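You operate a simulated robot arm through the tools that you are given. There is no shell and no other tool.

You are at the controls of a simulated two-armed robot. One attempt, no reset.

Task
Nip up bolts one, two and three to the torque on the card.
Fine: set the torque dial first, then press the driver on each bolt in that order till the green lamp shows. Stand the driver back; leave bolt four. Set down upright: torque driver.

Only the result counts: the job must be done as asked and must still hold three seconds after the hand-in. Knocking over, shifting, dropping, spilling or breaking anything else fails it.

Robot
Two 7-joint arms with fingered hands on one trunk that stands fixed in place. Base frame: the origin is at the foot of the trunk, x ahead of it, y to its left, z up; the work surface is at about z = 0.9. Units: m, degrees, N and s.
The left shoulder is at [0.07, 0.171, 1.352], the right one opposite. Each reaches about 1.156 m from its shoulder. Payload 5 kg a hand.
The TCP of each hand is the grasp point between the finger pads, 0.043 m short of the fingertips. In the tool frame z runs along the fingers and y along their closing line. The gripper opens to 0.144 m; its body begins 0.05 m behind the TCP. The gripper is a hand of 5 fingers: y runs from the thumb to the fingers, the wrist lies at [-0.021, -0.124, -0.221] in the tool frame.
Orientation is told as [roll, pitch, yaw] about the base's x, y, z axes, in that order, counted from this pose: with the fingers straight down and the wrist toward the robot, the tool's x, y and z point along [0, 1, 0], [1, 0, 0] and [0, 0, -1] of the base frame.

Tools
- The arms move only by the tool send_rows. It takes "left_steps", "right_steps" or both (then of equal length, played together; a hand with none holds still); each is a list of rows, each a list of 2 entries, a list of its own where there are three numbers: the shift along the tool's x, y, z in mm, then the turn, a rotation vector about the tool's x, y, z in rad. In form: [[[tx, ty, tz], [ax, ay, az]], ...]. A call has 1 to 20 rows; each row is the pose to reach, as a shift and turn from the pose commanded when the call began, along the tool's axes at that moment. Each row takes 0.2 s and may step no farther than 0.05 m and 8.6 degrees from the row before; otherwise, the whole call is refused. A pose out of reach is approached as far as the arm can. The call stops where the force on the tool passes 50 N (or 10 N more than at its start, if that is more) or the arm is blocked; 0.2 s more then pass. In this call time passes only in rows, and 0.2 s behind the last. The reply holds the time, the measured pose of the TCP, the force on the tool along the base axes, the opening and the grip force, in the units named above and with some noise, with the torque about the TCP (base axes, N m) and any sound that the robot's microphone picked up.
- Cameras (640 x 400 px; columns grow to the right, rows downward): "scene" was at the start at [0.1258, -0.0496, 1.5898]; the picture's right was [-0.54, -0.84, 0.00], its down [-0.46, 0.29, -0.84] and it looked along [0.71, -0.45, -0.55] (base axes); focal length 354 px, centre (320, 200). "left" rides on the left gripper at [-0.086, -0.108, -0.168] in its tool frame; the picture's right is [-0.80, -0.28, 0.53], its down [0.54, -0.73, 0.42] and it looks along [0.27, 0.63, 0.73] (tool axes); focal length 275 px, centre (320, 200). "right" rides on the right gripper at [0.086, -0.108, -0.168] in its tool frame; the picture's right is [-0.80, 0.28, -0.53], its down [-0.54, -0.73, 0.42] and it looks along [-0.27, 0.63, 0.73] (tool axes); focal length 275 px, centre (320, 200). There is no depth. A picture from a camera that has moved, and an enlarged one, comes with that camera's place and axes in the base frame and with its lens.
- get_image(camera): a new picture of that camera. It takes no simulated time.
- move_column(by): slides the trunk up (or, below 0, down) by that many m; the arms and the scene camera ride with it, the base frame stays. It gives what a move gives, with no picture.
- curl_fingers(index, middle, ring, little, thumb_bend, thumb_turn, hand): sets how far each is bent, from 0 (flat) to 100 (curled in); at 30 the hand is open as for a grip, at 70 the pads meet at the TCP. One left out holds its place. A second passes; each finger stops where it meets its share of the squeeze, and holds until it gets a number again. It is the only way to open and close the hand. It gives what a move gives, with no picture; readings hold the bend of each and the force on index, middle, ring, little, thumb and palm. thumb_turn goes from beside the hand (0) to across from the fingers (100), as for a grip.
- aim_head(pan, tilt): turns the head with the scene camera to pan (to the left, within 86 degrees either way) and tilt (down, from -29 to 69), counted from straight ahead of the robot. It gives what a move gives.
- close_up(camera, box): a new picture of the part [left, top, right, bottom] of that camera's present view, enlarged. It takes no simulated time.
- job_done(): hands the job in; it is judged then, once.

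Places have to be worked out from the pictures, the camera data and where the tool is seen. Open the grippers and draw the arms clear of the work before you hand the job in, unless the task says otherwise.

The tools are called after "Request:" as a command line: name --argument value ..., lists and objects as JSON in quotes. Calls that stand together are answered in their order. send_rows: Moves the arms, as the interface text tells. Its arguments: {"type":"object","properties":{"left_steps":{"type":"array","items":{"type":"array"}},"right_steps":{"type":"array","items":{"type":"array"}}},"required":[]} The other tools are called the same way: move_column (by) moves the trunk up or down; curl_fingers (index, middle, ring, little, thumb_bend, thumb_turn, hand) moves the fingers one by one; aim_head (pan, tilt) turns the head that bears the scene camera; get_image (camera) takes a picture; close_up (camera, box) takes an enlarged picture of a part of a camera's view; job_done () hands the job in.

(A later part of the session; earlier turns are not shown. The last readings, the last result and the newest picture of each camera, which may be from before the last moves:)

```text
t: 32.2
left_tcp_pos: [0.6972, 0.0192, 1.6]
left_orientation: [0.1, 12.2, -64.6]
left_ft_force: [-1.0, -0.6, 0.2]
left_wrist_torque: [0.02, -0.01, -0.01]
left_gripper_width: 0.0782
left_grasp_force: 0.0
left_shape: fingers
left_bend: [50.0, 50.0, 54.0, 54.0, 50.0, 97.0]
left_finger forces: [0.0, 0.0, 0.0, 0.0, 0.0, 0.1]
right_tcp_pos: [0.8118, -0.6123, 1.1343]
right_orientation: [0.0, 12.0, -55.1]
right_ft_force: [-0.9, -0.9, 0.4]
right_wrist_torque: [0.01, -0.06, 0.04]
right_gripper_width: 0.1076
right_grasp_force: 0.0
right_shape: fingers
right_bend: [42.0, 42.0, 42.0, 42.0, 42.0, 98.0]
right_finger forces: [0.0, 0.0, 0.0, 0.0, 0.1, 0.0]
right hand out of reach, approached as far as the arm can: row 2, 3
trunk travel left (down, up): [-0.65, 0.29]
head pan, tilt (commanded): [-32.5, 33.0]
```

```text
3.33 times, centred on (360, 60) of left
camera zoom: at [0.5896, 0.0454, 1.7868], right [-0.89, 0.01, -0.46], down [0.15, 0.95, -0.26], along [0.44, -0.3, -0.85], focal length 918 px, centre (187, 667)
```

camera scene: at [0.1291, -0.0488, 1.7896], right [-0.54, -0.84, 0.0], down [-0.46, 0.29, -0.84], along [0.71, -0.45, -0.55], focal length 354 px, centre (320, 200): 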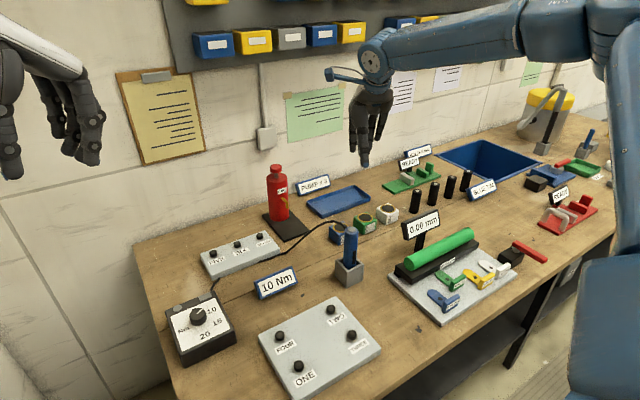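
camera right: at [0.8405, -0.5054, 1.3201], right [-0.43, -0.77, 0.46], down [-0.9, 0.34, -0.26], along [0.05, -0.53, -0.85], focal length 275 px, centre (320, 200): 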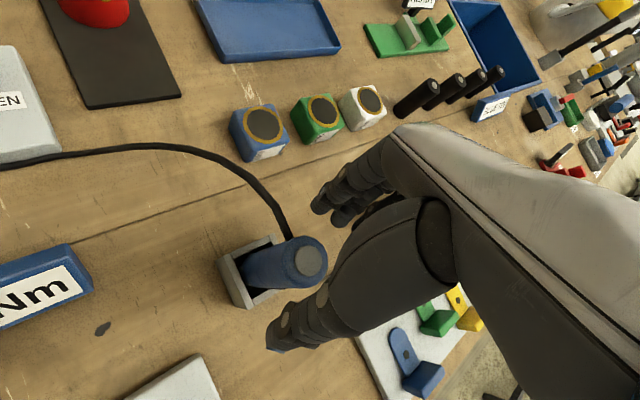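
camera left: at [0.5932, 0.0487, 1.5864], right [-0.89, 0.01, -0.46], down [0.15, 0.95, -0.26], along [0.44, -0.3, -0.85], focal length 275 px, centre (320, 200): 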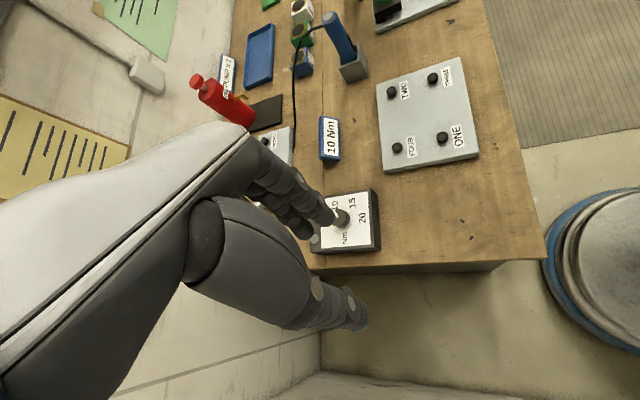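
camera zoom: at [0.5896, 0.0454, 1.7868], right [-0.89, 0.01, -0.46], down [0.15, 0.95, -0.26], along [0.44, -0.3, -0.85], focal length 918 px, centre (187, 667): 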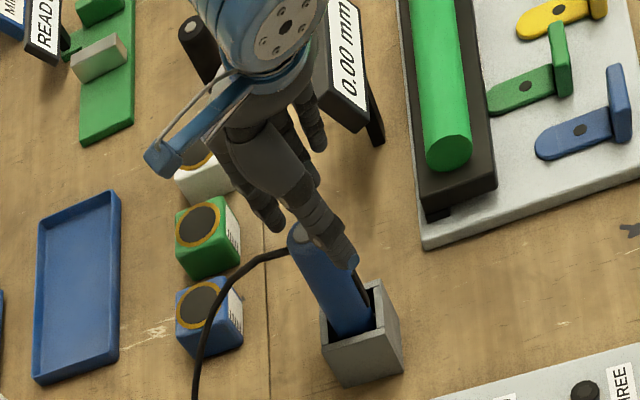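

The arm hits its limit at z=1.134, but lowering the trunk keeps the posture and brings the hand straight down. I'll lower the column 56 mm.

Request:
move_column --by -0.056

Request:
get_image --camera "right"

Request:
close_up --camera "scene" --box '[310, 150, 400, 270]'

Request:
close_up --camera "left" --box '[280, 0, 440, 120]'

```text
t: 33.1
left_tcp_pos: [0.6994, 0.0232, 1.5446]
left_orientation: [0.1, 12.0, -64.5]
left_ft_force: [0.3, 0.5, 0.6]
left_wrist_torque: [0.0, -0.02, 0.0]
left_gripper_width: 0.0782
left_grasp_force: 0.1
left_shape: fingers
left_bend: [50.0, 50.0, 54.0, 54.0, 50.0, 97.0]
left_finger forces: [0.0, 0.1, 0.0, 0.1, 0.0, 0.0]
right_tcp_pos: [0.8115, -0.61, 1.0787]
right_orientation: [0.0, 12.0, -55.0]
right_ft_force: [1.1, -0.6, 0.1]
right_wrist_torque: [-0.01, 0.04, -0.01]
right_gripper_width: 0.1078
right_grasp_force: 0.0
right_shape: fingers
right_bend: [42.0, 42.0, 42.0, 42.0, 42.0, 98.0]
right_finger forces: [0.0, 0.0, 0.1, 0.0, 0.1, 0.0]
trunk travel left (down, up): [-0.594, 0.346]
head pan, tilt (commanded): [-32.5, 33.0]
```

```text
taken
camera right: at [0.8417, -0.5027, 1.2647], right [-0.43, -0.77, 0.46], down [-0.9, 0.34, -0.26], along [0.05, -0.53, -0.85], focal length 275 px, centre (320, 200)
```

right: 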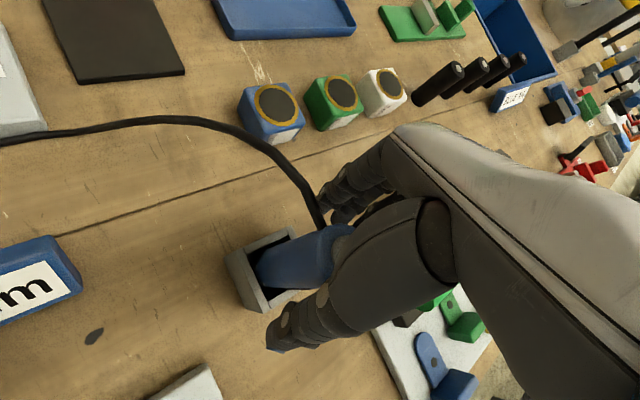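

```text
3.33 times, centred on (355, 210) of scene
camera zoom: at [0.1257, -0.0488, 1.734], right [-0.54, -0.84, 0.0], down [-0.46, 0.29, -0.84], along [0.71, -0.45, -0.54], focal length 1179 px, centre (203, 167)
```

zoom: 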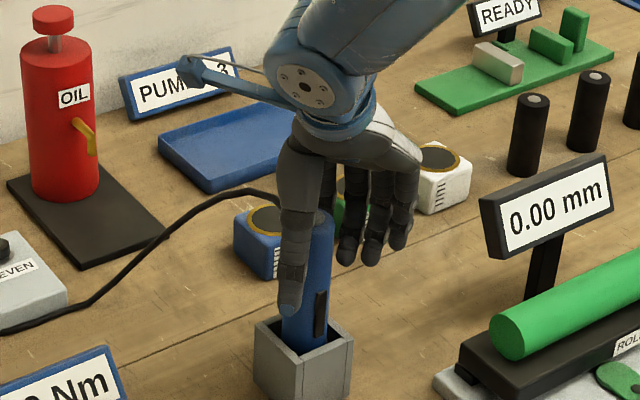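

```text
3.33 times, centred on (360, 60) of left
camera zoom: at [0.5907, 0.0486, 1.7305], right [-0.89, 0.01, -0.46], down [0.15, 0.95, -0.26], along [0.44, -0.3, -0.85], focal length 918 px, centre (187, 667)
```

zoom: 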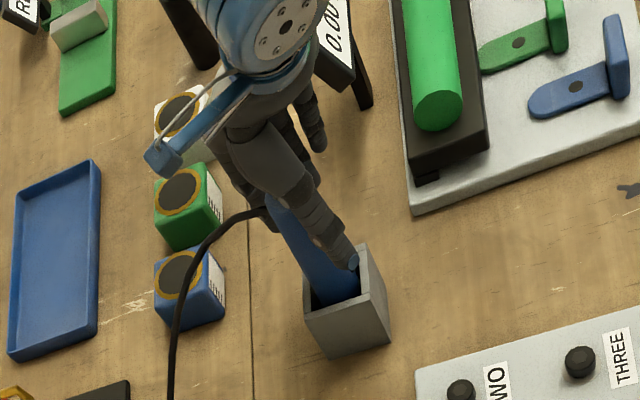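

The hand straddles the driver with no contact. I'll nudge 3 mm along the tool x axis to balance index and middle around the barrel, then close in stages.

Request:
send_rows --right_steps '[[[3, 0, 0], [0, 0, 0]]]'

Request:
curl_fingers --hand "right" --index 57 --middle 57 --thumb_bend 57

Request:
close_up --camera "right" --box '[200, 160, 440, 380]'

Request:
close_up --camera "left" --box '[310, 20, 430, 110]'

```text
t: 33.5
left_tcp_pos: [0.7016, 0.0221, 1.5431]
left_orientation: [0.0, 12.2, -64.5]
left_ft_force: [0.5, 0.2, -0.2]
left_wrist_torque: [-0.03, 0.0, -0.01]
left_gripper_width: 0.0783
left_grasp_force: 0.0
left_shape: fingers
left_bend: [50.0, 50.0, 54.0, 54.0, 50.0, 97.0]
left_finger forces: [0.1, 0.0, 0.1, 0.0, 0.0, 0.0]
right_tcp_pos: [0.8142, -0.6087, 1.0778]
right_orientation: [0.2, 11.9, -55.0]
right_ft_force: [-0.3, 0.0, -0.3]
right_wrist_torque: [0.0, -0.02, -0.04]
right_gripper_width: 0.1077
right_grasp_force: 0.1
right_shape: fingers
right_bend: [42.0, 42.0, 42.0, 42.0, 42.0, 98.0]
right_finger forces: [0.0, 0.0, 0.0, 0.0, 0.0, 0.0]
trunk travel left (down, up): [-0.594, 0.346]
head pan, tilt (commanded): [-32.5, 33.0]
```

```text
t: 34.5
left_tcp_pos: [0.6996, 0.0224, 1.5434]
left_orientation: [0.2, 12.1, -64.5]
left_ft_force: [0.5, 0.0, 0.8]
left_wrist_torque: [-0.03, 0.03, 0.02]
left_gripper_width: 0.0782
left_grasp_force: 0.1
left_shape: fingers
left_bend: [50.0, 50.0, 54.0, 54.0, 50.0, 97.0]
left_finger forces: [0.0, 0.1, 0.0, 0.1, 0.1, 0.0]
right_tcp_pos: [0.8155, -0.6083, 1.0782]
right_orientation: [0.2, 11.9, -55.0]
right_ft_force: [0.5, 1.1, 0.4]
right_wrist_torque: [-0.03, -0.02, 0.0]
right_gripper_width: 0.0577
right_grasp_force: 0.2
right_shape: fingers
right_bend: [56.0, 56.0, 42.0, 42.0, 56.0, 98.0]
right_finger forces: [0.0, 0.0, 0.0, 0.0, 0.3, 0.0]
trunk travel left (down, up): [-0.594, 0.346]
head pan, tilt (commanded): [-32.5, 33.0]
```

```text
1.82 times, centred on (320, 270) of right
camera zoom: at [0.8434, -0.5016, 1.2647], right [-0.43, -0.77, 0.46], down [-0.9, 0.34, -0.27], along [0.05, -0.53, -0.85], focal length 500 px, centre (320, 73)
```

zoom: 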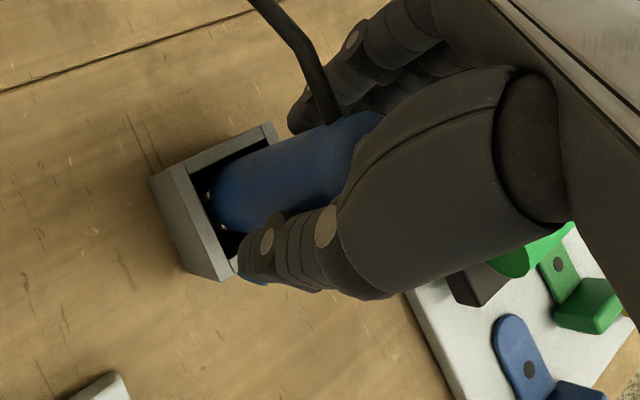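

```text
4.44 times, centred on (370, 65) of left
camera zoom: at [0.5909, 0.0479, 1.7302], right [-0.89, 0.01, -0.46], down [0.15, 0.95, -0.26], along [0.44, -0.3, -0.85], focal length 1224 px, centre (98, 800)
```

zoom: 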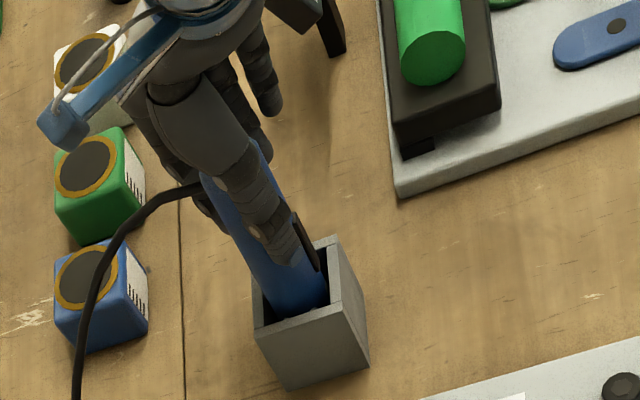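

Everything lines up. Now I'll close index, middle and thumb firmly on the barrel.

Request:
curl_fingers --hand "right" --index 66 --middle 68 --thumb_bend 64

Request:
close_up --camera "right" --box '[200, 160, 440, 380]'

Request:
close_up --camera "left" --box '[310, 20, 430, 110]'

Request:
close_up --camera "scene" --box '[310, 150, 400, 270]'

```text
t: 35.5
left_tcp_pos: [0.6996, 0.0219, 1.543]
left_orientation: [0.1, 12.0, -64.5]
left_ft_force: [-0.1, -0.1, 0.5]
left_wrist_torque: [0.01, -0.02, 0.0]
left_gripper_width: 0.0782
left_grasp_force: 0.0
left_shape: fingers
left_bend: [50.0, 50.0, 54.0, 54.0, 50.0, 97.0]
left_finger forces: [0.0, 0.1, 0.1, 0.0, 0.0, 0.0]
right_tcp_pos: [0.814, -0.6083, 1.0784]
right_orientation: [0.2, 12.0, -55.0]
right_ft_force: [0.5, 0.1, -0.3]
right_wrist_torque: [-0.28, -0.1, -0.03]
right_gripper_width: 0.0439
right_grasp_force: 10.4
right_shape: fingers
right_bend: [60.0, 64.0, 42.0, 42.0, 61.0, 97.0]
right_finger forces: [5.4, 5.9, 0.0, 0.1, 10.0, 0.0]
trunk travel left (down, up): [-0.594, 0.346]
head pan, tilt (commanded): [-32.5, 33.0]
```

```text
1.82 times, centred on (320, 270) of right
camera zoom: at [0.8436, -0.5019, 1.2644], right [-0.43, -0.77, 0.46], down [-0.9, 0.34, -0.27], along [0.05, -0.53, -0.85], focal length 500 px, centre (320, 73)
```

zoom: 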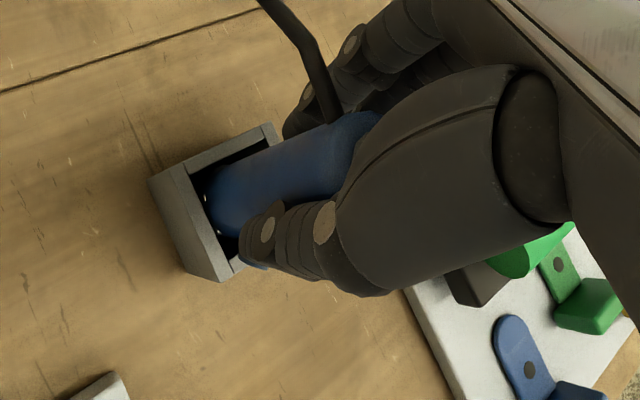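

```text
4.44 times, centred on (370, 65) of left
camera zoom: at [0.5913, 0.0476, 1.7301], right [-0.89, 0.01, -0.46], down [0.15, 0.95, -0.26], along [0.44, -0.3, -0.85], focal length 1224 px, centre (98, 800)
```

zoom: 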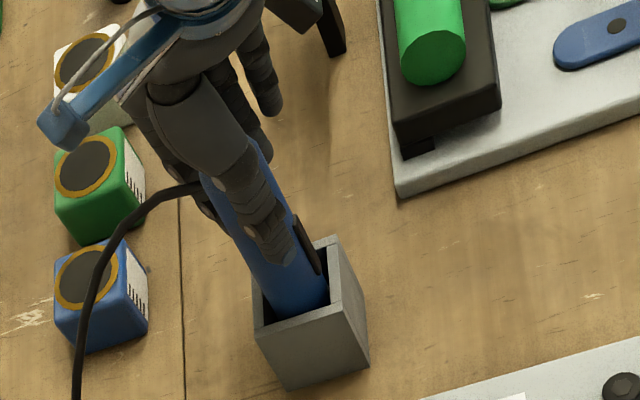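

```text
3.33 times, centred on (355, 210) of scene
camera zoom: at [0.1262, -0.0497, 1.7338], right [-0.54, -0.84, 0.0], down [-0.46, 0.29, -0.84], along [0.71, -0.45, -0.55], focal length 1179 px, centre (203, 167)
```

zoom: 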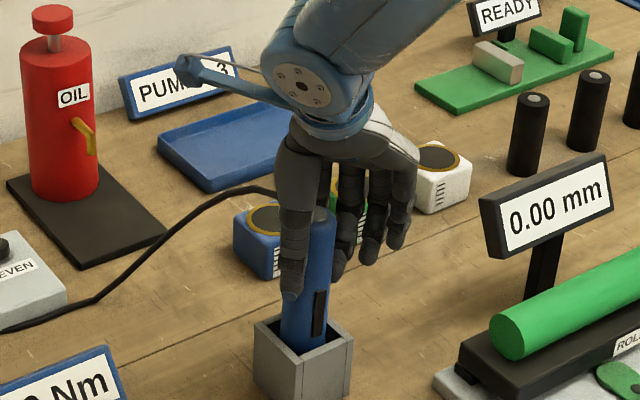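

The grip is balanced (5.4 + 5.9 N against 10.0 N) with no net force on the driver. I'll tighten it for a secure hold.

Request:
curl_fingers --hand "right" --index 80 --middle 80 --thumb_bend 80

Request:
close_up --camera "left" --box '[310, 20, 430, 110]'

Request:
close_up --camera "scene" --box '[310, 150, 400, 270]'

```text
t: 36.5
left_tcp_pos: [0.6996, 0.0207, 1.545]
left_orientation: [0.1, 12.2, -64.5]
left_ft_force: [-0.1, 0.2, 1.0]
left_wrist_torque: [0.01, 0.0, -0.01]
left_gripper_width: 0.0785
left_grasp_force: 0.0
left_shape: fingers
left_bend: [50.0, 50.0, 54.0, 54.0, 50.0, 97.0]
left_finger forces: [0.0, 0.0, 0.0, 0.0, 0.0, 0.0]
right_tcp_pos: [0.8138, -0.6094, 1.0777]
right_orientation: [0.2, 11.9, -55.0]
right_ft_force: [0.2, -2.7, 0.5]
right_wrist_torque: [-0.29, -0.08, 0.01]
right_gripper_width: 0.0414
right_grasp_force: 19.1
right_shape: fingers
right_bend: [58.0, 63.0, 42.0, 42.0, 66.0, 96.0]
right_finger forces: [10.2, 8.9, 0.0, 0.0, 19.0, 0.1]
trunk travel left (down, up): [-0.594, 0.346]
head pan, tilt (commanded): [-32.5, 33.0]
```

```text
4.44 times, centred on (370, 65) of left
camera zoom: at [0.5914, 0.0474, 1.73], right [-0.89, 0.01, -0.46], down [0.15, 0.95, -0.26], along [0.44, -0.3, -0.85], focal length 1224 px, centre (98, 800)
```

zoom: 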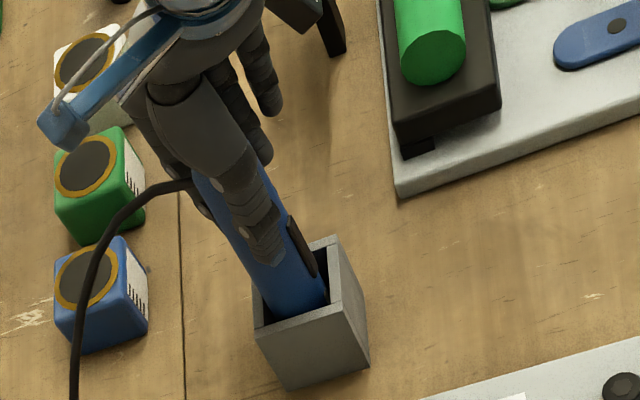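

```text
3.33 times, centred on (355, 210) of scene
camera zoom: at [0.1263, -0.0499, 1.7338], right [-0.54, -0.84, 0.0], down [-0.46, 0.29, -0.84], along [0.71, -0.45, -0.55], focal length 1179 px, centre (203, 167)
```

zoom: 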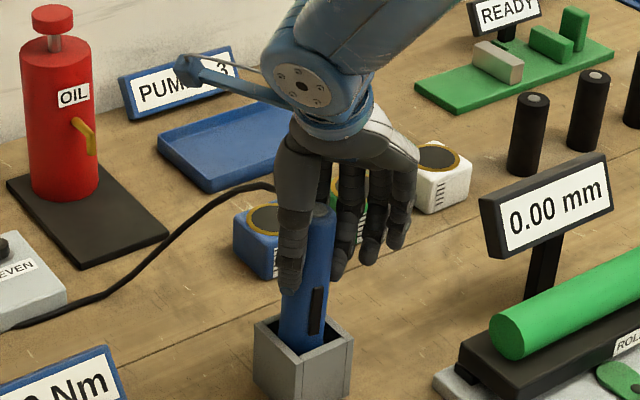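

Grip force is up to 19 N, but the thumb pushed the top a few millimetres toward the fingers, so the driver leans about 3°. I'll ease the thumb target to re-centre it while keeping the squeeze.

Request:
curl_fingers --hand "right" --thumb_bend 67

Request:
close_up --camera "left" --box '[310, 20, 430, 110]'

Request:
close_up --camera "scene" --box '[310, 150, 400, 270]'

Request:
close_up --camera "right" --box '[200, 160, 440, 380]'

```text
t: 37.5
left_tcp_pos: [0.7011, 0.0203, 1.544]
left_orientation: [0.1, 12.3, -64.5]
left_ft_force: [-0.8, 0.1, -0.2]
left_wrist_torque: [0.02, -0.02, -0.01]
left_gripper_width: 0.0781
left_grasp_force: 0.0
left_shape: fingers
left_bend: [50.0, 50.0, 54.0, 54.0, 50.0, 97.0]
left_finger forces: [0.0, 0.1, 0.1, 0.0, 0.0, 0.0]
right_tcp_pos: [0.815, -0.6089, 1.0777]
right_orientation: [0.1, 11.8, -55.1]
right_ft_force: [1.5, -2.6, -0.5]
right_wrist_torque: [-0.26, -0.19, -0.05]
right_gripper_width: 0.0427
right_grasp_force: 11.3
right_shape: fingers
right_bend: [60.0, 64.0, 42.0, 42.0, 63.0, 96.0]
right_finger forces: [6.1, 6.4, 0.0, 0.0, 10.9, 0.0]
trunk travel left (down, up): [-0.594, 0.346]
head pan, tilt (commanded): [-32.5, 33.0]
```

```text
4.44 times, centred on (370, 65) of left
camera zoom: at [0.5915, 0.0475, 1.73], right [-0.89, 0.01, -0.46], down [0.15, 0.95, -0.26], along [0.44, -0.3, -0.85], focal length 1224 px, centre (98, 800)
```

zoom: 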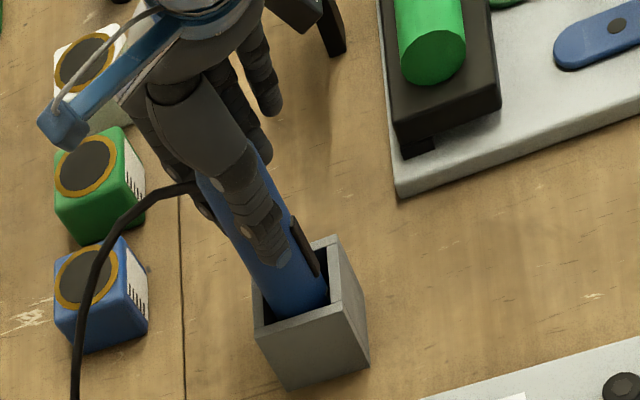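

```text
3.33 times, centred on (355, 210) of scene
camera zoom: at [0.1264, -0.0499, 1.7338], right [-0.54, -0.84, 0.0], down [-0.46, 0.29, -0.84], along [0.71, -0.45, -0.55], focal length 1179 px, centre (203, 167)
```

zoom: 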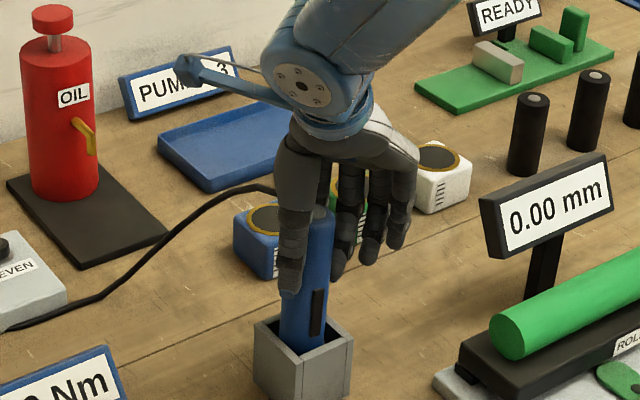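

```text
1.82 times, centred on (320, 270) of right
camera zoom: at [0.8438, -0.502, 1.2643], right [-0.43, -0.77, 0.46], down [-0.9, 0.34, -0.27], along [0.05, -0.53, -0.85], focal length 500 px, centre (320, 73)
```

zoom: 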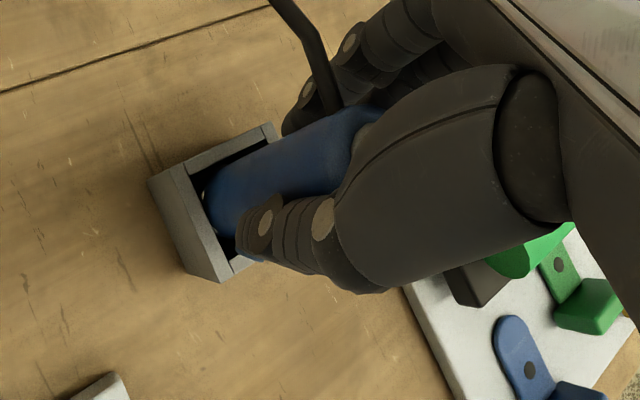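

It's upright again but the squeeze dropped to 11 N. I'd rather keep full squeeze and shift the hand about 5 mm back to cancel the lean, so I'll close the thumb fully again and then shift.

Request:
curl_fingers --hand "right" --thumb_bend 80

Request:
send_rows --right_steps '[[[0, -2.5, 0.5], [0, 0, 0]], [[0, -5, 1], [0, 0, 0]]]'

Request:
close_up --camera "left" --box '[310, 20, 430, 110]'

Request:
close_up --camera "scene" --box '[310, 150, 400, 270]'

```text
t: 38.5
left_tcp_pos: [0.6991, 0.0209, 1.544]
left_orientation: [0.1, 12.1, -64.4]
left_ft_force: [0.0, -0.9, -0.2]
left_wrist_torque: [0.02, -0.02, 0.04]
left_gripper_width: 0.0783
left_grasp_force: 0.1
left_shape: fingers
left_bend: [50.0, 50.0, 54.0, 54.0, 50.0, 97.0]
left_finger forces: [0.1, 0.0, 0.0, 0.0, 0.0, 0.0]
right_tcp_pos: [0.814, -0.609, 1.0774]
right_orientation: [0.2, 11.9, -55.1]
right_ft_force: [-0.2, -3.3, -0.8]
right_wrist_torque: [-0.35, -0.06, 0.02]
right_gripper_width: 0.0412
right_grasp_force: 19.4
right_shape: fingers
right_bend: [58.0, 62.0, 42.0, 42.0, 65.0, 96.0]
right_finger forces: [10.5, 10.1, 0.0, 0.0, 18.8, 0.1]
trunk travel left (down, up): [-0.594, 0.346]
head pan, tilt (commanded): [-32.5, 33.0]
```

```text
t: 39.1
left_tcp_pos: [0.7006, 0.02, 1.5429]
left_orientation: [0.0, 12.2, -64.5]
left_ft_force: [-0.2, 1.3, 0.6]
left_wrist_torque: [0.02, 0.0, -0.04]
left_gripper_width: 0.0782
left_grasp_force: 0.1
left_shape: fingers
left_bend: [50.0, 50.0, 54.0, 54.0, 50.0, 97.0]
left_finger forces: [0.1, 0.1, 0.1, 0.0, 0.0, 0.1]
right_tcp_pos: [0.8119, -0.6063, 1.0786]
right_orientation: [0.0, 11.9, -55.1]
right_ft_force: [1.7, -8.7, 0.5]
right_wrist_torque: [-0.88, -0.25, -0.05]
right_gripper_width: 0.0409
right_grasp_force: 21.0
right_shape: fingers
right_bend: [58.0, 62.0, 42.0, 42.0, 65.0, 95.0]
right_finger forces: [12.4, 12.1, 0.0, 0.1, 18.0, 0.0]
trunk travel left (down, up): [-0.594, 0.346]
head pan, tilt (commanded): [-32.5, 33.0]
```

```text
4.44 times, centred on (370, 65) of left
camera zoom: at [0.5912, 0.0461, 1.7302], right [-0.89, 0.01, -0.46], down [0.15, 0.95, -0.26], along [0.44, -0.3, -0.85], focal length 1224 px, centre (98, 800)
```

zoom: 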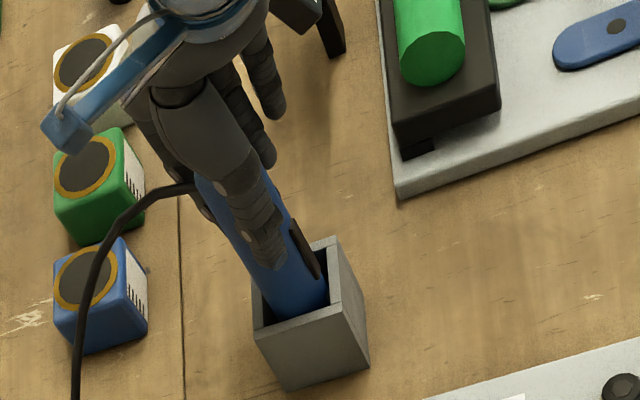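

```text
3.33 times, centred on (355, 210) of scene
camera zoom: at [0.1261, -0.0511, 1.7338], right [-0.54, -0.84, 0.0], down [-0.46, 0.29, -0.84], along [0.71, -0.45, -0.55], focal length 1179 px, centre (203, 167)
```

zoom: 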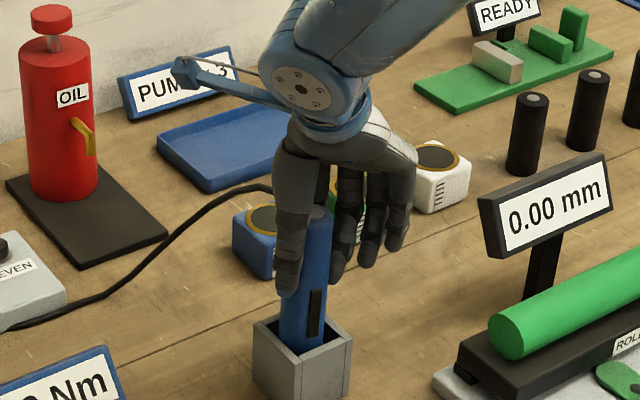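

The squeeze is 21 N with some side load from the socket walls, which will release once lifted. I'll lift 20 mm slowly and check that the driver follows.

Request:
send_rows --right_steps '[[[0, -1, -5], [0, 0, 0]], [[0, -2, -10], [0, 0, 0]], [[0, -3.1, -15], [0, 0, 0]], [[0, -4.2, -20], [0, 0, 0]]]'

Request:
close_up --camera "left" --box '[310, 20, 430, 110]'

Request:
close_up --camera "scene" --box '[310, 150, 400, 270]'

```text
t: 40.1
left_tcp_pos: [0.7001, 0.0197, 1.5436]
left_orientation: [-0.1, 12.2, -64.5]
left_ft_force: [-0.3, 0.7, -0.1]
left_wrist_torque: [0.01, -0.01, -0.03]
left_gripper_width: 0.0779
left_grasp_force: 0.0
left_shape: fingers
left_bend: [50.0, 50.0, 54.0, 54.0, 50.0, 97.0]
left_finger forces: [0.1, 0.0, 0.0, 0.1, 0.2, 0.0]
right_tcp_pos: [0.813, -0.6051, 1.097]
right_orientation: [0.0, 12.0, -55.0]
right_ft_force: [1.5, -6.3, -7.1]
right_wrist_torque: [-0.72, -0.1, 0.01]
right_gripper_width: 0.0411
right_grasp_force: 20.3
right_shape: fingers
right_bend: [57.0, 62.0, 42.0, 42.0, 65.0, 95.0]
right_finger forces: [10.2, 11.9, 0.0, 0.1, 17.8, 0.0]
trunk travel left (down, up): [-0.594, 0.346]
head pan, tilt (commanded): [-32.5, 33.0]
```

```text
4.44 times, centred on (370, 65) of left
camera zoom: at [0.5923, 0.0461, 1.7297], right [-0.89, 0.01, -0.46], down [0.15, 0.95, -0.26], along [0.44, -0.3, -0.85], focal length 1224 px, centre (98, 800)
```

zoom: 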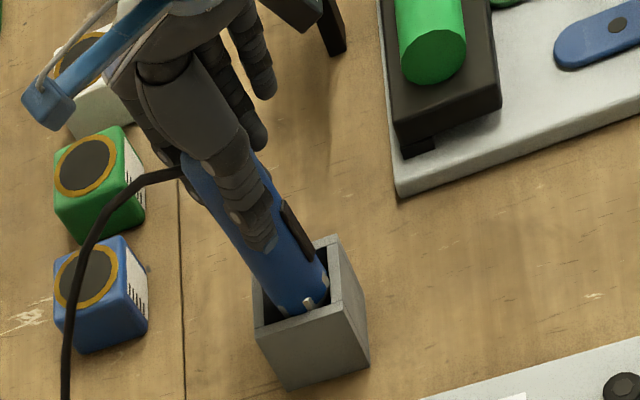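

```text
3.33 times, centred on (355, 210) of scene
camera zoom: at [0.1272, -0.0512, 1.7336], right [-0.54, -0.84, 0.0], down [-0.46, 0.29, -0.84], along [0.71, -0.45, -0.55], focal length 1179 px, centre (203, 167)
```

zoom: 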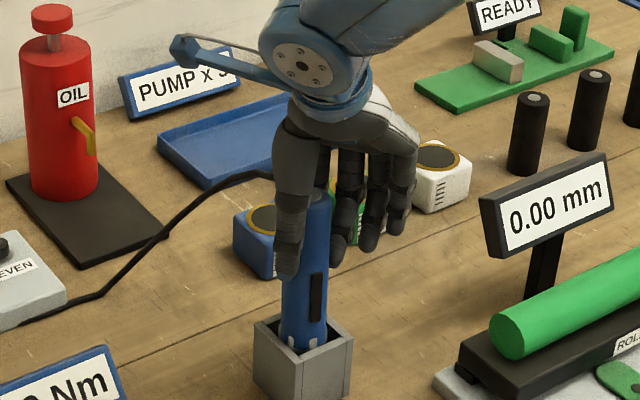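

The driver is coming up (7 N weight) but there's still a 6 N side load against the socket. I'll ease the hand 3 mm back the other way to unload it, then continue lifting.

Request:
send_rows --right_steps '[[[0, 2.9, -0.6], [0, 0, 0]]]'

```text
t: 40.5
left_tcp_pos: [0.699, 0.0211, 1.5445]
left_orientation: [0.1, 12.2, -64.5]
left_ft_force: [-0.5, 0.6, 0.3]
left_wrist_torque: [0.0, -0.01, -0.04]
left_gripper_width: 0.078
left_grasp_force: 0.0
left_shape: fingers
left_bend: [50.0, 50.0, 54.0, 54.0, 50.0, 97.0]
left_finger forces: [0.0, 0.1, 0.1, 0.0, 0.0, 0.0]
right_tcp_pos: [0.8131, -0.6062, 1.0969]
right_orientation: [0.0, 12.0, -55.0]
right_ft_force: [0.7, -2.6, -6.5]
right_wrist_torque: [-0.36, 0.03, -0.02]
right_gripper_width: 0.0408
right_grasp_force: 18.8
right_shape: fingers
right_bend: [58.0, 62.0, 42.0, 42.0, 66.0, 95.0]
right_finger forces: [9.0, 10.9, 0.0, 0.0, 18.1, 0.0]
trunk travel left (down, up): [-0.594, 0.346]
head pan, tilt (commanded): [-32.5, 33.0]
```

The side load fell to 2.6 N. I'll continue lifting, another 85 mm straight up, to clear the holder.

Request:
send_rows --right_steps '[[[0, 1, -10], [0, 0, 0]], [[0, -1, -22], [0, 0, 0]], [[0, -4, -36], [0, 0, 0]], [[0, -8, -50], [0, 0, 0]], [[0, -12, -65], [0, 0, 0]], [[0, -17, -83], [0, 0, 0]]]'

Request:
close_up --camera "scene" --box '[300, 120, 400, 280]'

Request:
get_image --camera "right"

Request:
close_up --camera "left" --box '[270, 0, 430, 120]'

```text
t: 41.9
left_tcp_pos: [0.6986, 0.0213, 1.5429]
left_orientation: [0.1, 12.1, -64.4]
left_ft_force: [-0.2, 0.6, -1.3]
left_wrist_torque: [-0.01, -0.01, 0.02]
left_gripper_width: 0.0785
left_grasp_force: 0.1
left_shape: fingers
left_bend: [50.0, 50.0, 54.0, 54.0, 50.0, 97.0]
left_finger forces: [0.0, 0.0, 0.1, 0.0, 0.0, 0.0]
right_tcp_pos: [0.8134, -0.6074, 1.1828]
right_orientation: [0.1, 12.0, -55.0]
right_ft_force: [-0.7, 0.2, -6.1]
right_wrist_torque: [-0.05, -0.01, 0.0]
right_gripper_width: 0.041
right_grasp_force: 18.5
right_shape: fingers
right_bend: [57.0, 62.0, 42.0, 42.0, 66.0, 95.0]
right_finger forces: [10.0, 8.6, 0.0, 0.0, 18.0, 0.0]
trunk travel left (down, up): [-0.594, 0.346]
head pan, tilt (commanded): [-32.5, 33.0]
```

```text
2.50 times, centred on (350, 200) of scene
camera zoom: at [0.1259, -0.0499, 1.7338], right [-0.54, -0.84, 0.0], down [-0.46, 0.29, -0.84], along [0.71, -0.45, -0.55], focal length 884 px, centre (245, 200)
```

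zoom: 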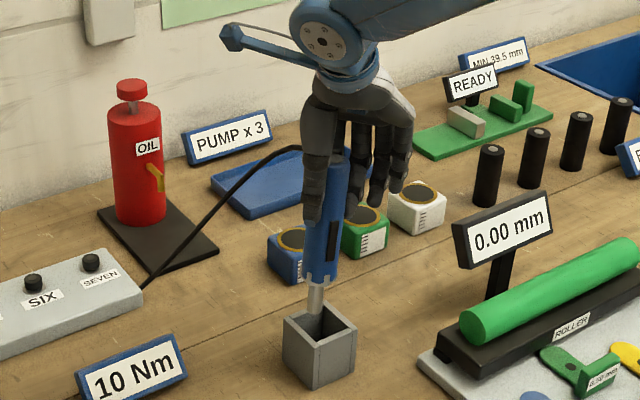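

```text
taken
camera right: at [0.843, -0.5, 1.3692], right [-0.43, -0.77, 0.46], down [-0.9, 0.34, -0.26], along [0.05, -0.53, -0.85], focal length 275 px, centre (320, 200)
```

right: 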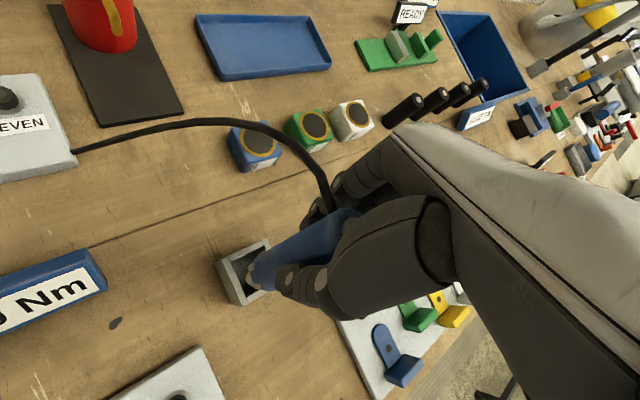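

```text
3.33 times, centred on (350, 60) of left
camera zoom: at [0.5909, 0.0475, 1.7302], right [-0.89, 0.01, -0.46], down [0.15, 0.95, -0.26], along [0.44, -0.3, -0.85], focal length 918 px, centre (220, 667)
```

zoom: 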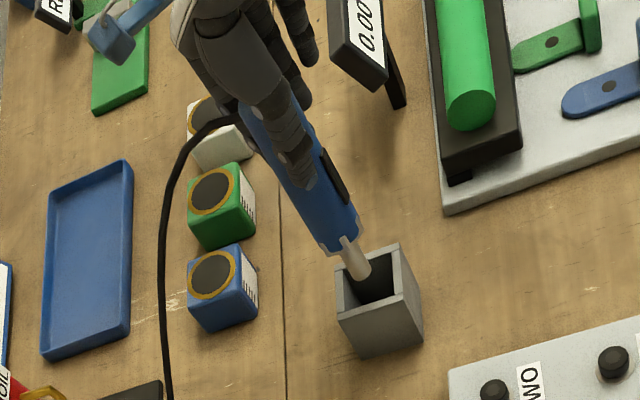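

The driver is free and hangs with its silver nose just above the holder; the force is weight only. I'll lift another 50 mm for clearance and measure the nose position and lean.

Request:
send_rows --right_steps '[[[0, -5.2, -24], [0, 0, 0]], [[0, -10.5, -49], [0, 0, 0]]]'

Request:
close_up --camera "scene" --box '[300, 130, 400, 260]'

Request:
close_up --camera "left" --box '[290, 0, 420, 100]'

Request:
close_up --camera "right" --box '[200, 160, 400, 340]'

```text
t: 42.5
left_tcp_pos: [0.6984, 0.0207, 1.5446]
left_orientation: [0.1, 12.1, -64.5]
left_ft_force: [-0.8, 0.3, 0.8]
left_wrist_torque: [0.0, -0.03, 0.03]
left_gripper_width: 0.0783
left_grasp_force: 0.0
left_shape: fingers
left_bend: [50.0, 50.0, 54.0, 54.0, 50.0, 97.0]
left_finger forces: [0.0, 0.0, 0.1, 0.1, 0.0, 0.0]
right_tcp_pos: [0.8117, -0.6061, 1.2332]
right_orientation: [0.0, 11.9, -55.0]
right_ft_force: [-0.4, -0.1, -5.8]
right_wrist_torque: [-0.05, 0.0, -0.01]
right_gripper_width: 0.041
right_grasp_force: 18.2
right_shape: fingers
right_bend: [57.0, 62.0, 42.0, 42.0, 66.0, 95.0]
right_finger forces: [10.0, 8.7, 0.1, 0.0, 18.0, 0.0]
trunk travel left (down, up): [-0.594, 0.346]
head pan, tilt (commanded): [-32.5, 33.0]
```

```text
3.08 times, centred on (350, 195) of scene
camera zoom: at [0.1247, -0.0494, 1.7339], right [-0.54, -0.84, 0.0], down [-0.46, 0.29, -0.84], along [0.71, -0.45, -0.54], focal length 1088 px, centre (228, 215)
```

zoom: 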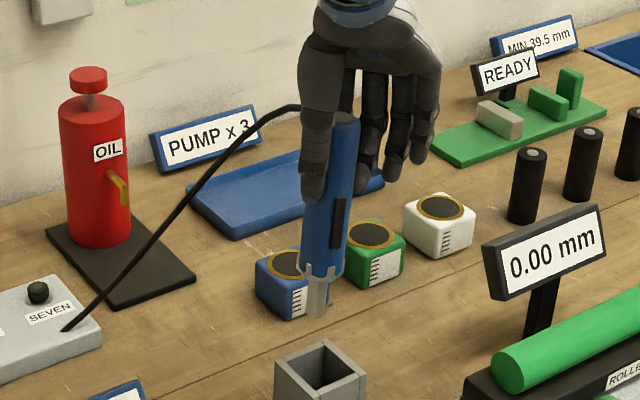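

```text
4.00 times, centred on (355, 50) of left
camera zoom: at [0.5897, 0.048, 1.7307], right [-0.89, 0.01, -0.46], down [0.15, 0.95, -0.26], along [0.44, -0.3, -0.85], focal length 1101 px, centre (180, 800)
```

zoom: 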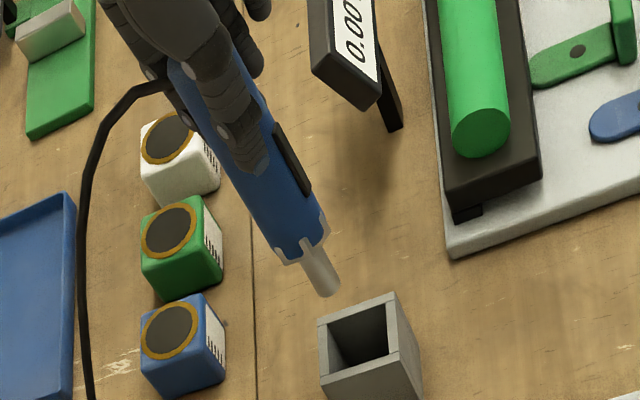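

```text
2.22 times, centred on (300, 250) of right
camera zoom: at [0.8421, -0.4997, 1.4198], right [-0.43, -0.77, 0.46], down [-0.9, 0.34, -0.26], along [0.05, -0.53, -0.85], focal length 612 px, centre (364, 89)
```

zoom: 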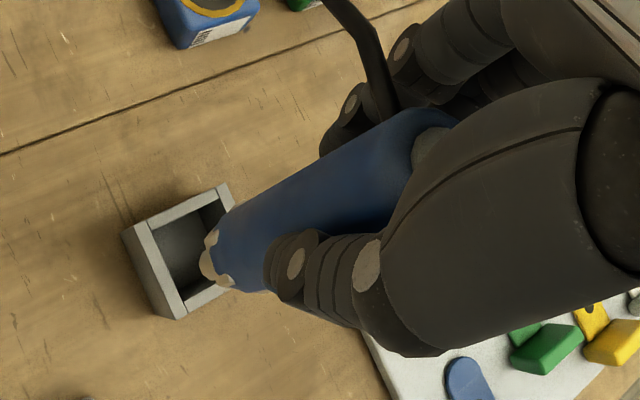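

The nose tip is about (0.809, -0.591, 1.053), 180 mm below the TCP and 15 mm to its +y side. The driver leans about 2.6° with its top toward -y. Now I'll get precise bolt positions from the scene and left cameras.

Request:
close_up --camera "scene" --box '[250, 270, 390, 400]'

Request:
close_up --camera "left" --box '[350, 40, 490, 180]'

```text
3.08 times, centred on (320, 335) of scene
camera zoom: at [0.1247, -0.0494, 1.7339], right [-0.54, -0.84, 0.0], down [-0.46, 0.29, -0.84], along [0.71, -0.45, -0.54], focal length 1088 px, centre (320, -215)
```

zoom: 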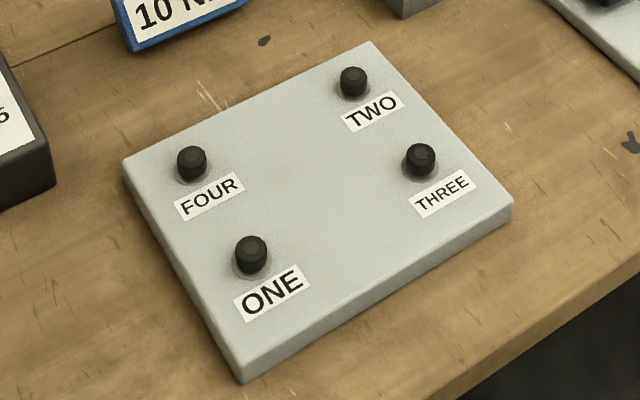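

```text
2.86 times, centred on (420, 110) of left
camera zoom: at [0.5897, 0.048, 1.7307], right [-0.89, 0.01, -0.46], down [0.15, 0.95, -0.26], along [0.44, -0.3, -0.85], focal length 786 px, centre (34, 457)
```

zoom: 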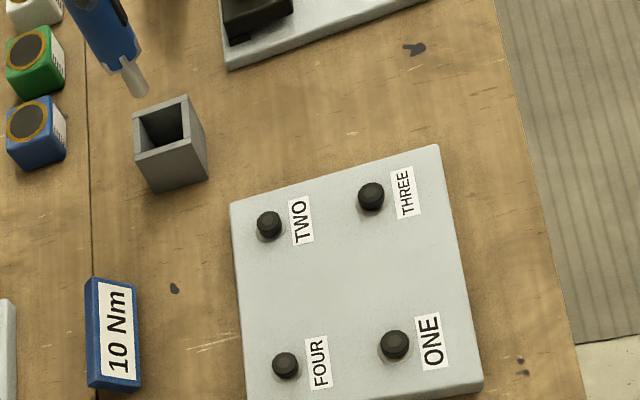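

Averaging the cameras, ONE is about (0.603, -0.291), TWO (0.707, -0.460) and THREE (0.602, -0.460), tops at z≈0.948. I'll carry the driver high toward ONE while turning the hand to yaw -10° and removing the 2.6° lean.

Request:
send_rows --right_steps '[[[0.6, -27.3, -6], [-0.003, -0.0105, -0.0551]], [[1.3, -54.6, -12], [-0.0061, -0.021, -0.1103]], [[1.9, -81.8, -16], [-0.0091, -0.0315, -0.1654]], [[2.6, -109, -18], [-0.0122, -0.042, -0.2206]], [[3.2, -136.4, -19], [-0.0152, -0.0525, -0.2757]], [[3.9, -163.7, -19], [-0.0183, -0.063, -0.3309]], [[4.5, -191, -19], [-0.0213, -0.0735, -0.386]], [[5.1, -218.2, -19], [-0.0244, -0.084, -0.4411]], [[5.8, -245.5, -19], [-0.0274, -0.0945, -0.4963]], [[6.4, -272.8, -19], [-0.0305, -0.105, -0.5514]], [[7.1, -300, -19], [-0.0335, -0.1155, -0.6066]], [[7.7, -327.3, -19], [-0.0366, -0.126, -0.6617]], [[8.4, -354.6, -19], [-0.0396, -0.1365, -0.7169]], [[9, -381.9, -19], [-0.0427, -0.147, -0.772]]]'

Request:
get_image --camera "scene"

Request:
get_image --camera "right"

Request:
get_image --camera "left"

```text
t: 45.5
left_tcp_pos: [0.6993, 0.0233, 1.5442]
left_orientation: [0.0, 12.0, -64.5]
left_ft_force: [-0.2, 0.3, 0.2]
left_wrist_torque: [-0.01, -0.02, 0.01]
left_gripper_width: 0.0781
left_grasp_force: 0.2
left_shape: fingers
left_bend: [50.0, 50.0, 54.0, 54.0, 50.0, 97.0]
left_finger forces: [0.1, 0.1, 0.0, 0.0, 0.0, 0.1]
right_tcp_pos: [0.6087, -0.2981, 1.3311]
right_orientation: [0.0, 9.3, -10.0]
right_ft_force: [0.2, 0.4, -5.3]
right_wrist_torque: [-0.06, -0.04, -0.04]
right_gripper_width: 0.0404
right_grasp_force: 18.2
right_shape: fingers
right_bend: [57.0, 62.0, 42.0, 42.0, 66.0, 95.0]
right_finger forces: [10.0, 9.0, 0.0, 0.0, 18.0, 0.0]
trunk travel left (down, up): [-0.594, 0.346]
head pan, tilt (commanded): [-32.5, 33.0]
```

```text
taken
camera scene: at [0.1257, -0.0482, 1.7339], right [-0.54, -0.84, 0.0], down [-0.46, 0.29, -0.84], along [0.71, -0.45, -0.54], focal length 354 px, centre (320, 200)
```

scene: 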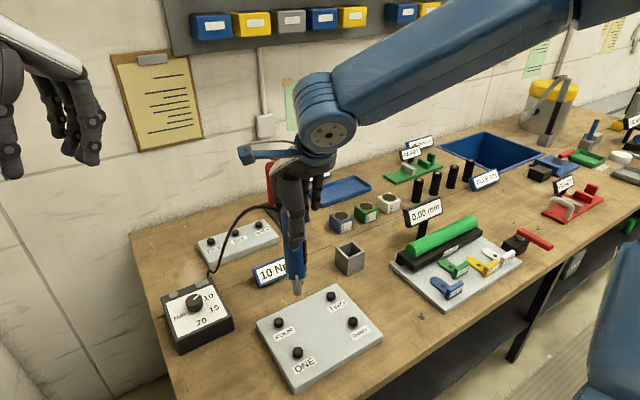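

```text
taken
camera right: at [0.545, -0.2004, 1.5146], right [0.22, -0.85, 0.48], down [-0.87, -0.4, -0.3], along [0.45, -0.35, -0.82], focal length 275 px, centre (320, 200)
```

right: 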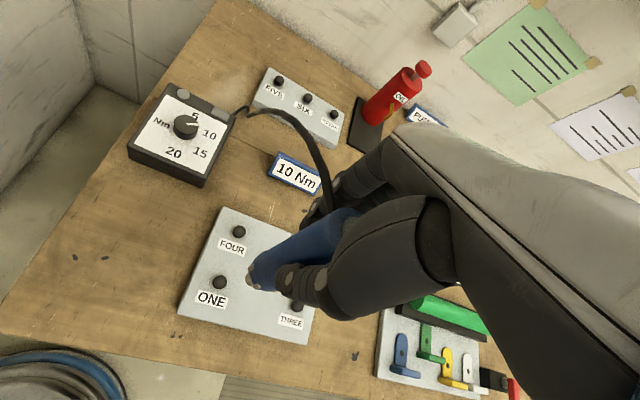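

```text
taken
camera left: at [0.5908, 0.0491, 1.7302], right [-0.89, 0.01, -0.46], down [0.15, 0.95, -0.26], along [0.44, -0.3, -0.85], focal length 275 px, centre (320, 200)
```

left: 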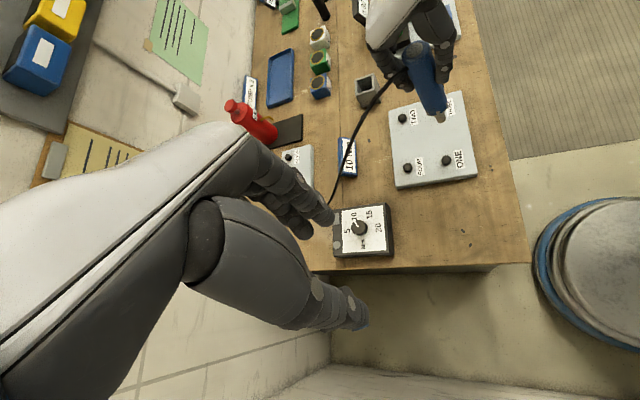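

I'm above ONE in the commanded pose with the grip steady. I'll zoom in to measure the nose tip relative to bolt ONE, and the lean.

Request:
close_up --camera "scene" --box '[250, 170, 350, 370]'

Request:
close_up --camera "left" --box '[370, 30, 490, 190]'

Request:
close_up --camera "right" --box '[170, 180, 370, 350]'

```text
2.00 times, centred on (300, 270) of scene
camera zoom: at [0.1257, -0.0482, 1.7339], right [-0.54, -0.84, 0.0], down [-0.46, 0.29, -0.84], along [0.71, -0.45, -0.54], focal length 707 px, centre (360, 60)
```

zoom: 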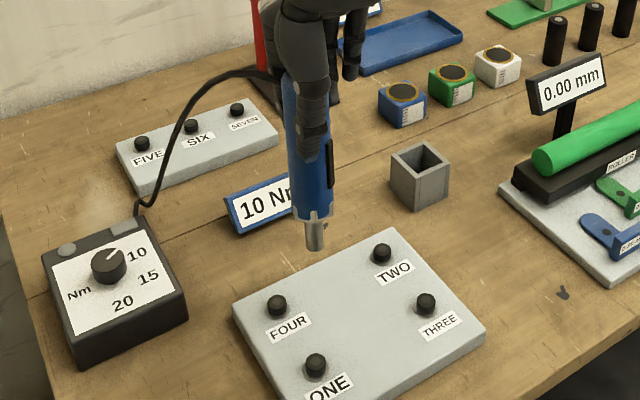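

```text
2.50 times, centred on (430, 110) of left
camera zoom: at [0.5908, 0.0491, 1.7302], right [-0.89, 0.01, -0.46], down [0.15, 0.95, -0.26], along [0.44, -0.3, -0.85], focal length 688 px, centre (45, 425)
```

zoom: 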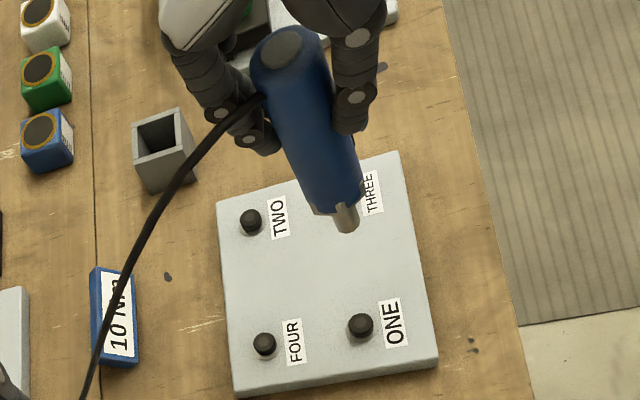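

```text
2.35 times, centred on (270, 265) of right
camera zoom: at [0.545, -0.2004, 1.5146], right [0.22, -0.85, 0.48], down [-0.87, -0.4, -0.3], along [0.45, -0.35, -0.82], focal length 648 px, centre (438, 47)
```

zoom: 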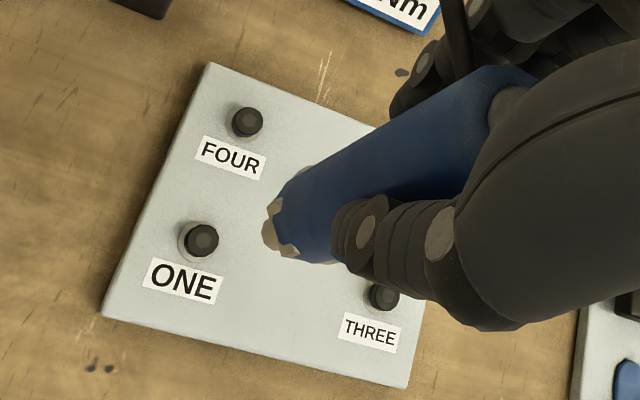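

The nose tip is at (0.598, -0.292, 1.149). Left and right cameras both show the top leaning about 5° toward +x. I'll tilt the hand back by 0.09 rad, re-centre over ONE and lower to about 8 cm above the bolt.

Request:
send_rows --right_steps '[[[1, -6, 1], [-0.045, 0, 0]], [[2, -11, 2], [-0.09, 0, 0]], [[2, -5, 40], [-0.09, 0, 0]], [[2, 1, 80], [-0.09, 0, 0]], [[2, 8, 120], [-0.09, 0, 0]]]'

Request:
close_up --camera "scene" --box '[250, 200, 350, 400]'

Request:
close_up --camera "left" --box '[370, 30, 490, 190]'

Request:
close_up --camera "right" --box '[170, 180, 370, 350]'

```text
t: 46.7
left_tcp_pos: [0.7001, 0.0201, 1.5429]
left_orientation: [-0.1, 12.2, -64.4]
left_ft_force: [-0.1, -0.5, 0.1]
left_wrist_torque: [0.04, 0.03, 0.01]
left_gripper_width: 0.0782
left_grasp_force: 0.0
left_shape: fingers
left_bend: [50.0, 50.0, 54.0, 54.0, 50.0, 97.0]
left_finger forces: [0.0, 0.1, 0.1, 0.0, 0.0, 0.0]
right_tcp_pos: [0.6002, -0.2962, 1.2095]
right_orientation: [0.0, 4.2, -10.1]
right_ft_force: [0.3, 0.1, -5.0]
right_wrist_torque: [-0.01, 0.05, 0.02]
right_gripper_width: 0.0406
right_grasp_force: 18.8
right_shape: fingers
right_bend: [57.0, 62.0, 42.0, 42.0, 67.0, 95.0]
right_finger forces: [10.1, 9.1, 0.0, 0.0, 17.8, 0.1]
trunk travel left (down, up): [-0.594, 0.346]
head pan, tilt (commanded): [-32.5, 33.0]
```

```text
2.00 times, centred on (300, 300) of scene
camera zoom: at [0.1274, -0.0507, 1.7338], right [-0.54, -0.84, 0.0], down [-0.46, 0.29, -0.84], along [0.71, -0.45, -0.55], focal length 707 px, centre (360, 0)
```

zoom: 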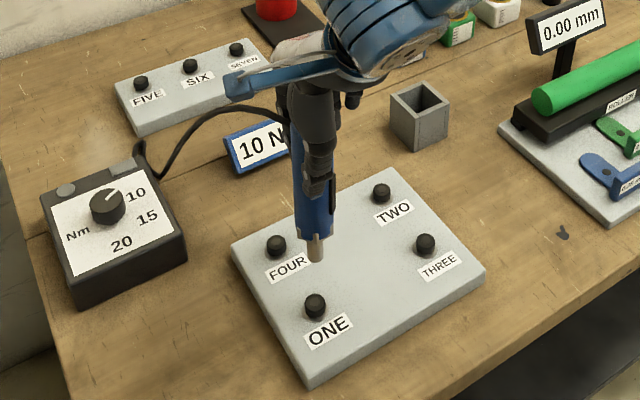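

```text
2.50 times, centred on (430, 110) of left
camera zoom: at [0.5925, 0.0464, 1.7297], right [-0.89, 0.01, -0.46], down [0.15, 0.95, -0.26], along [0.44, -0.3, -0.85], focal length 688 px, centre (45, 425)
```

zoom: 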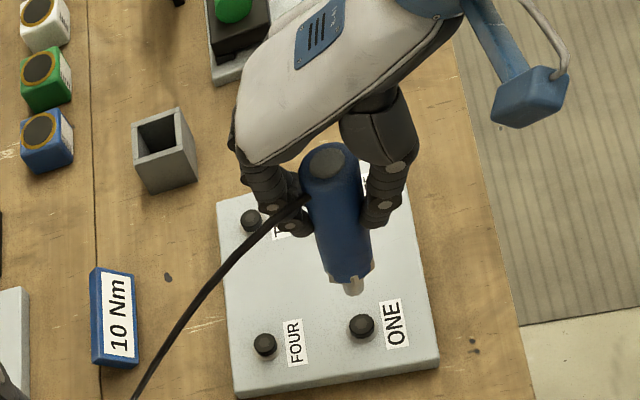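

```text
2.35 times, centred on (270, 265) of right
camera zoom: at [0.52, -0.1959, 1.3851], right [0.18, -0.84, 0.51], down [-0.84, -0.4, -0.37], along [0.52, -0.36, -0.78], focal length 648 px, centre (438, 47)
```

zoom: 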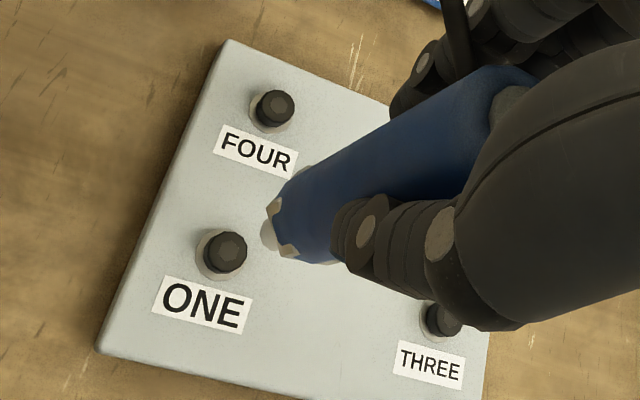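

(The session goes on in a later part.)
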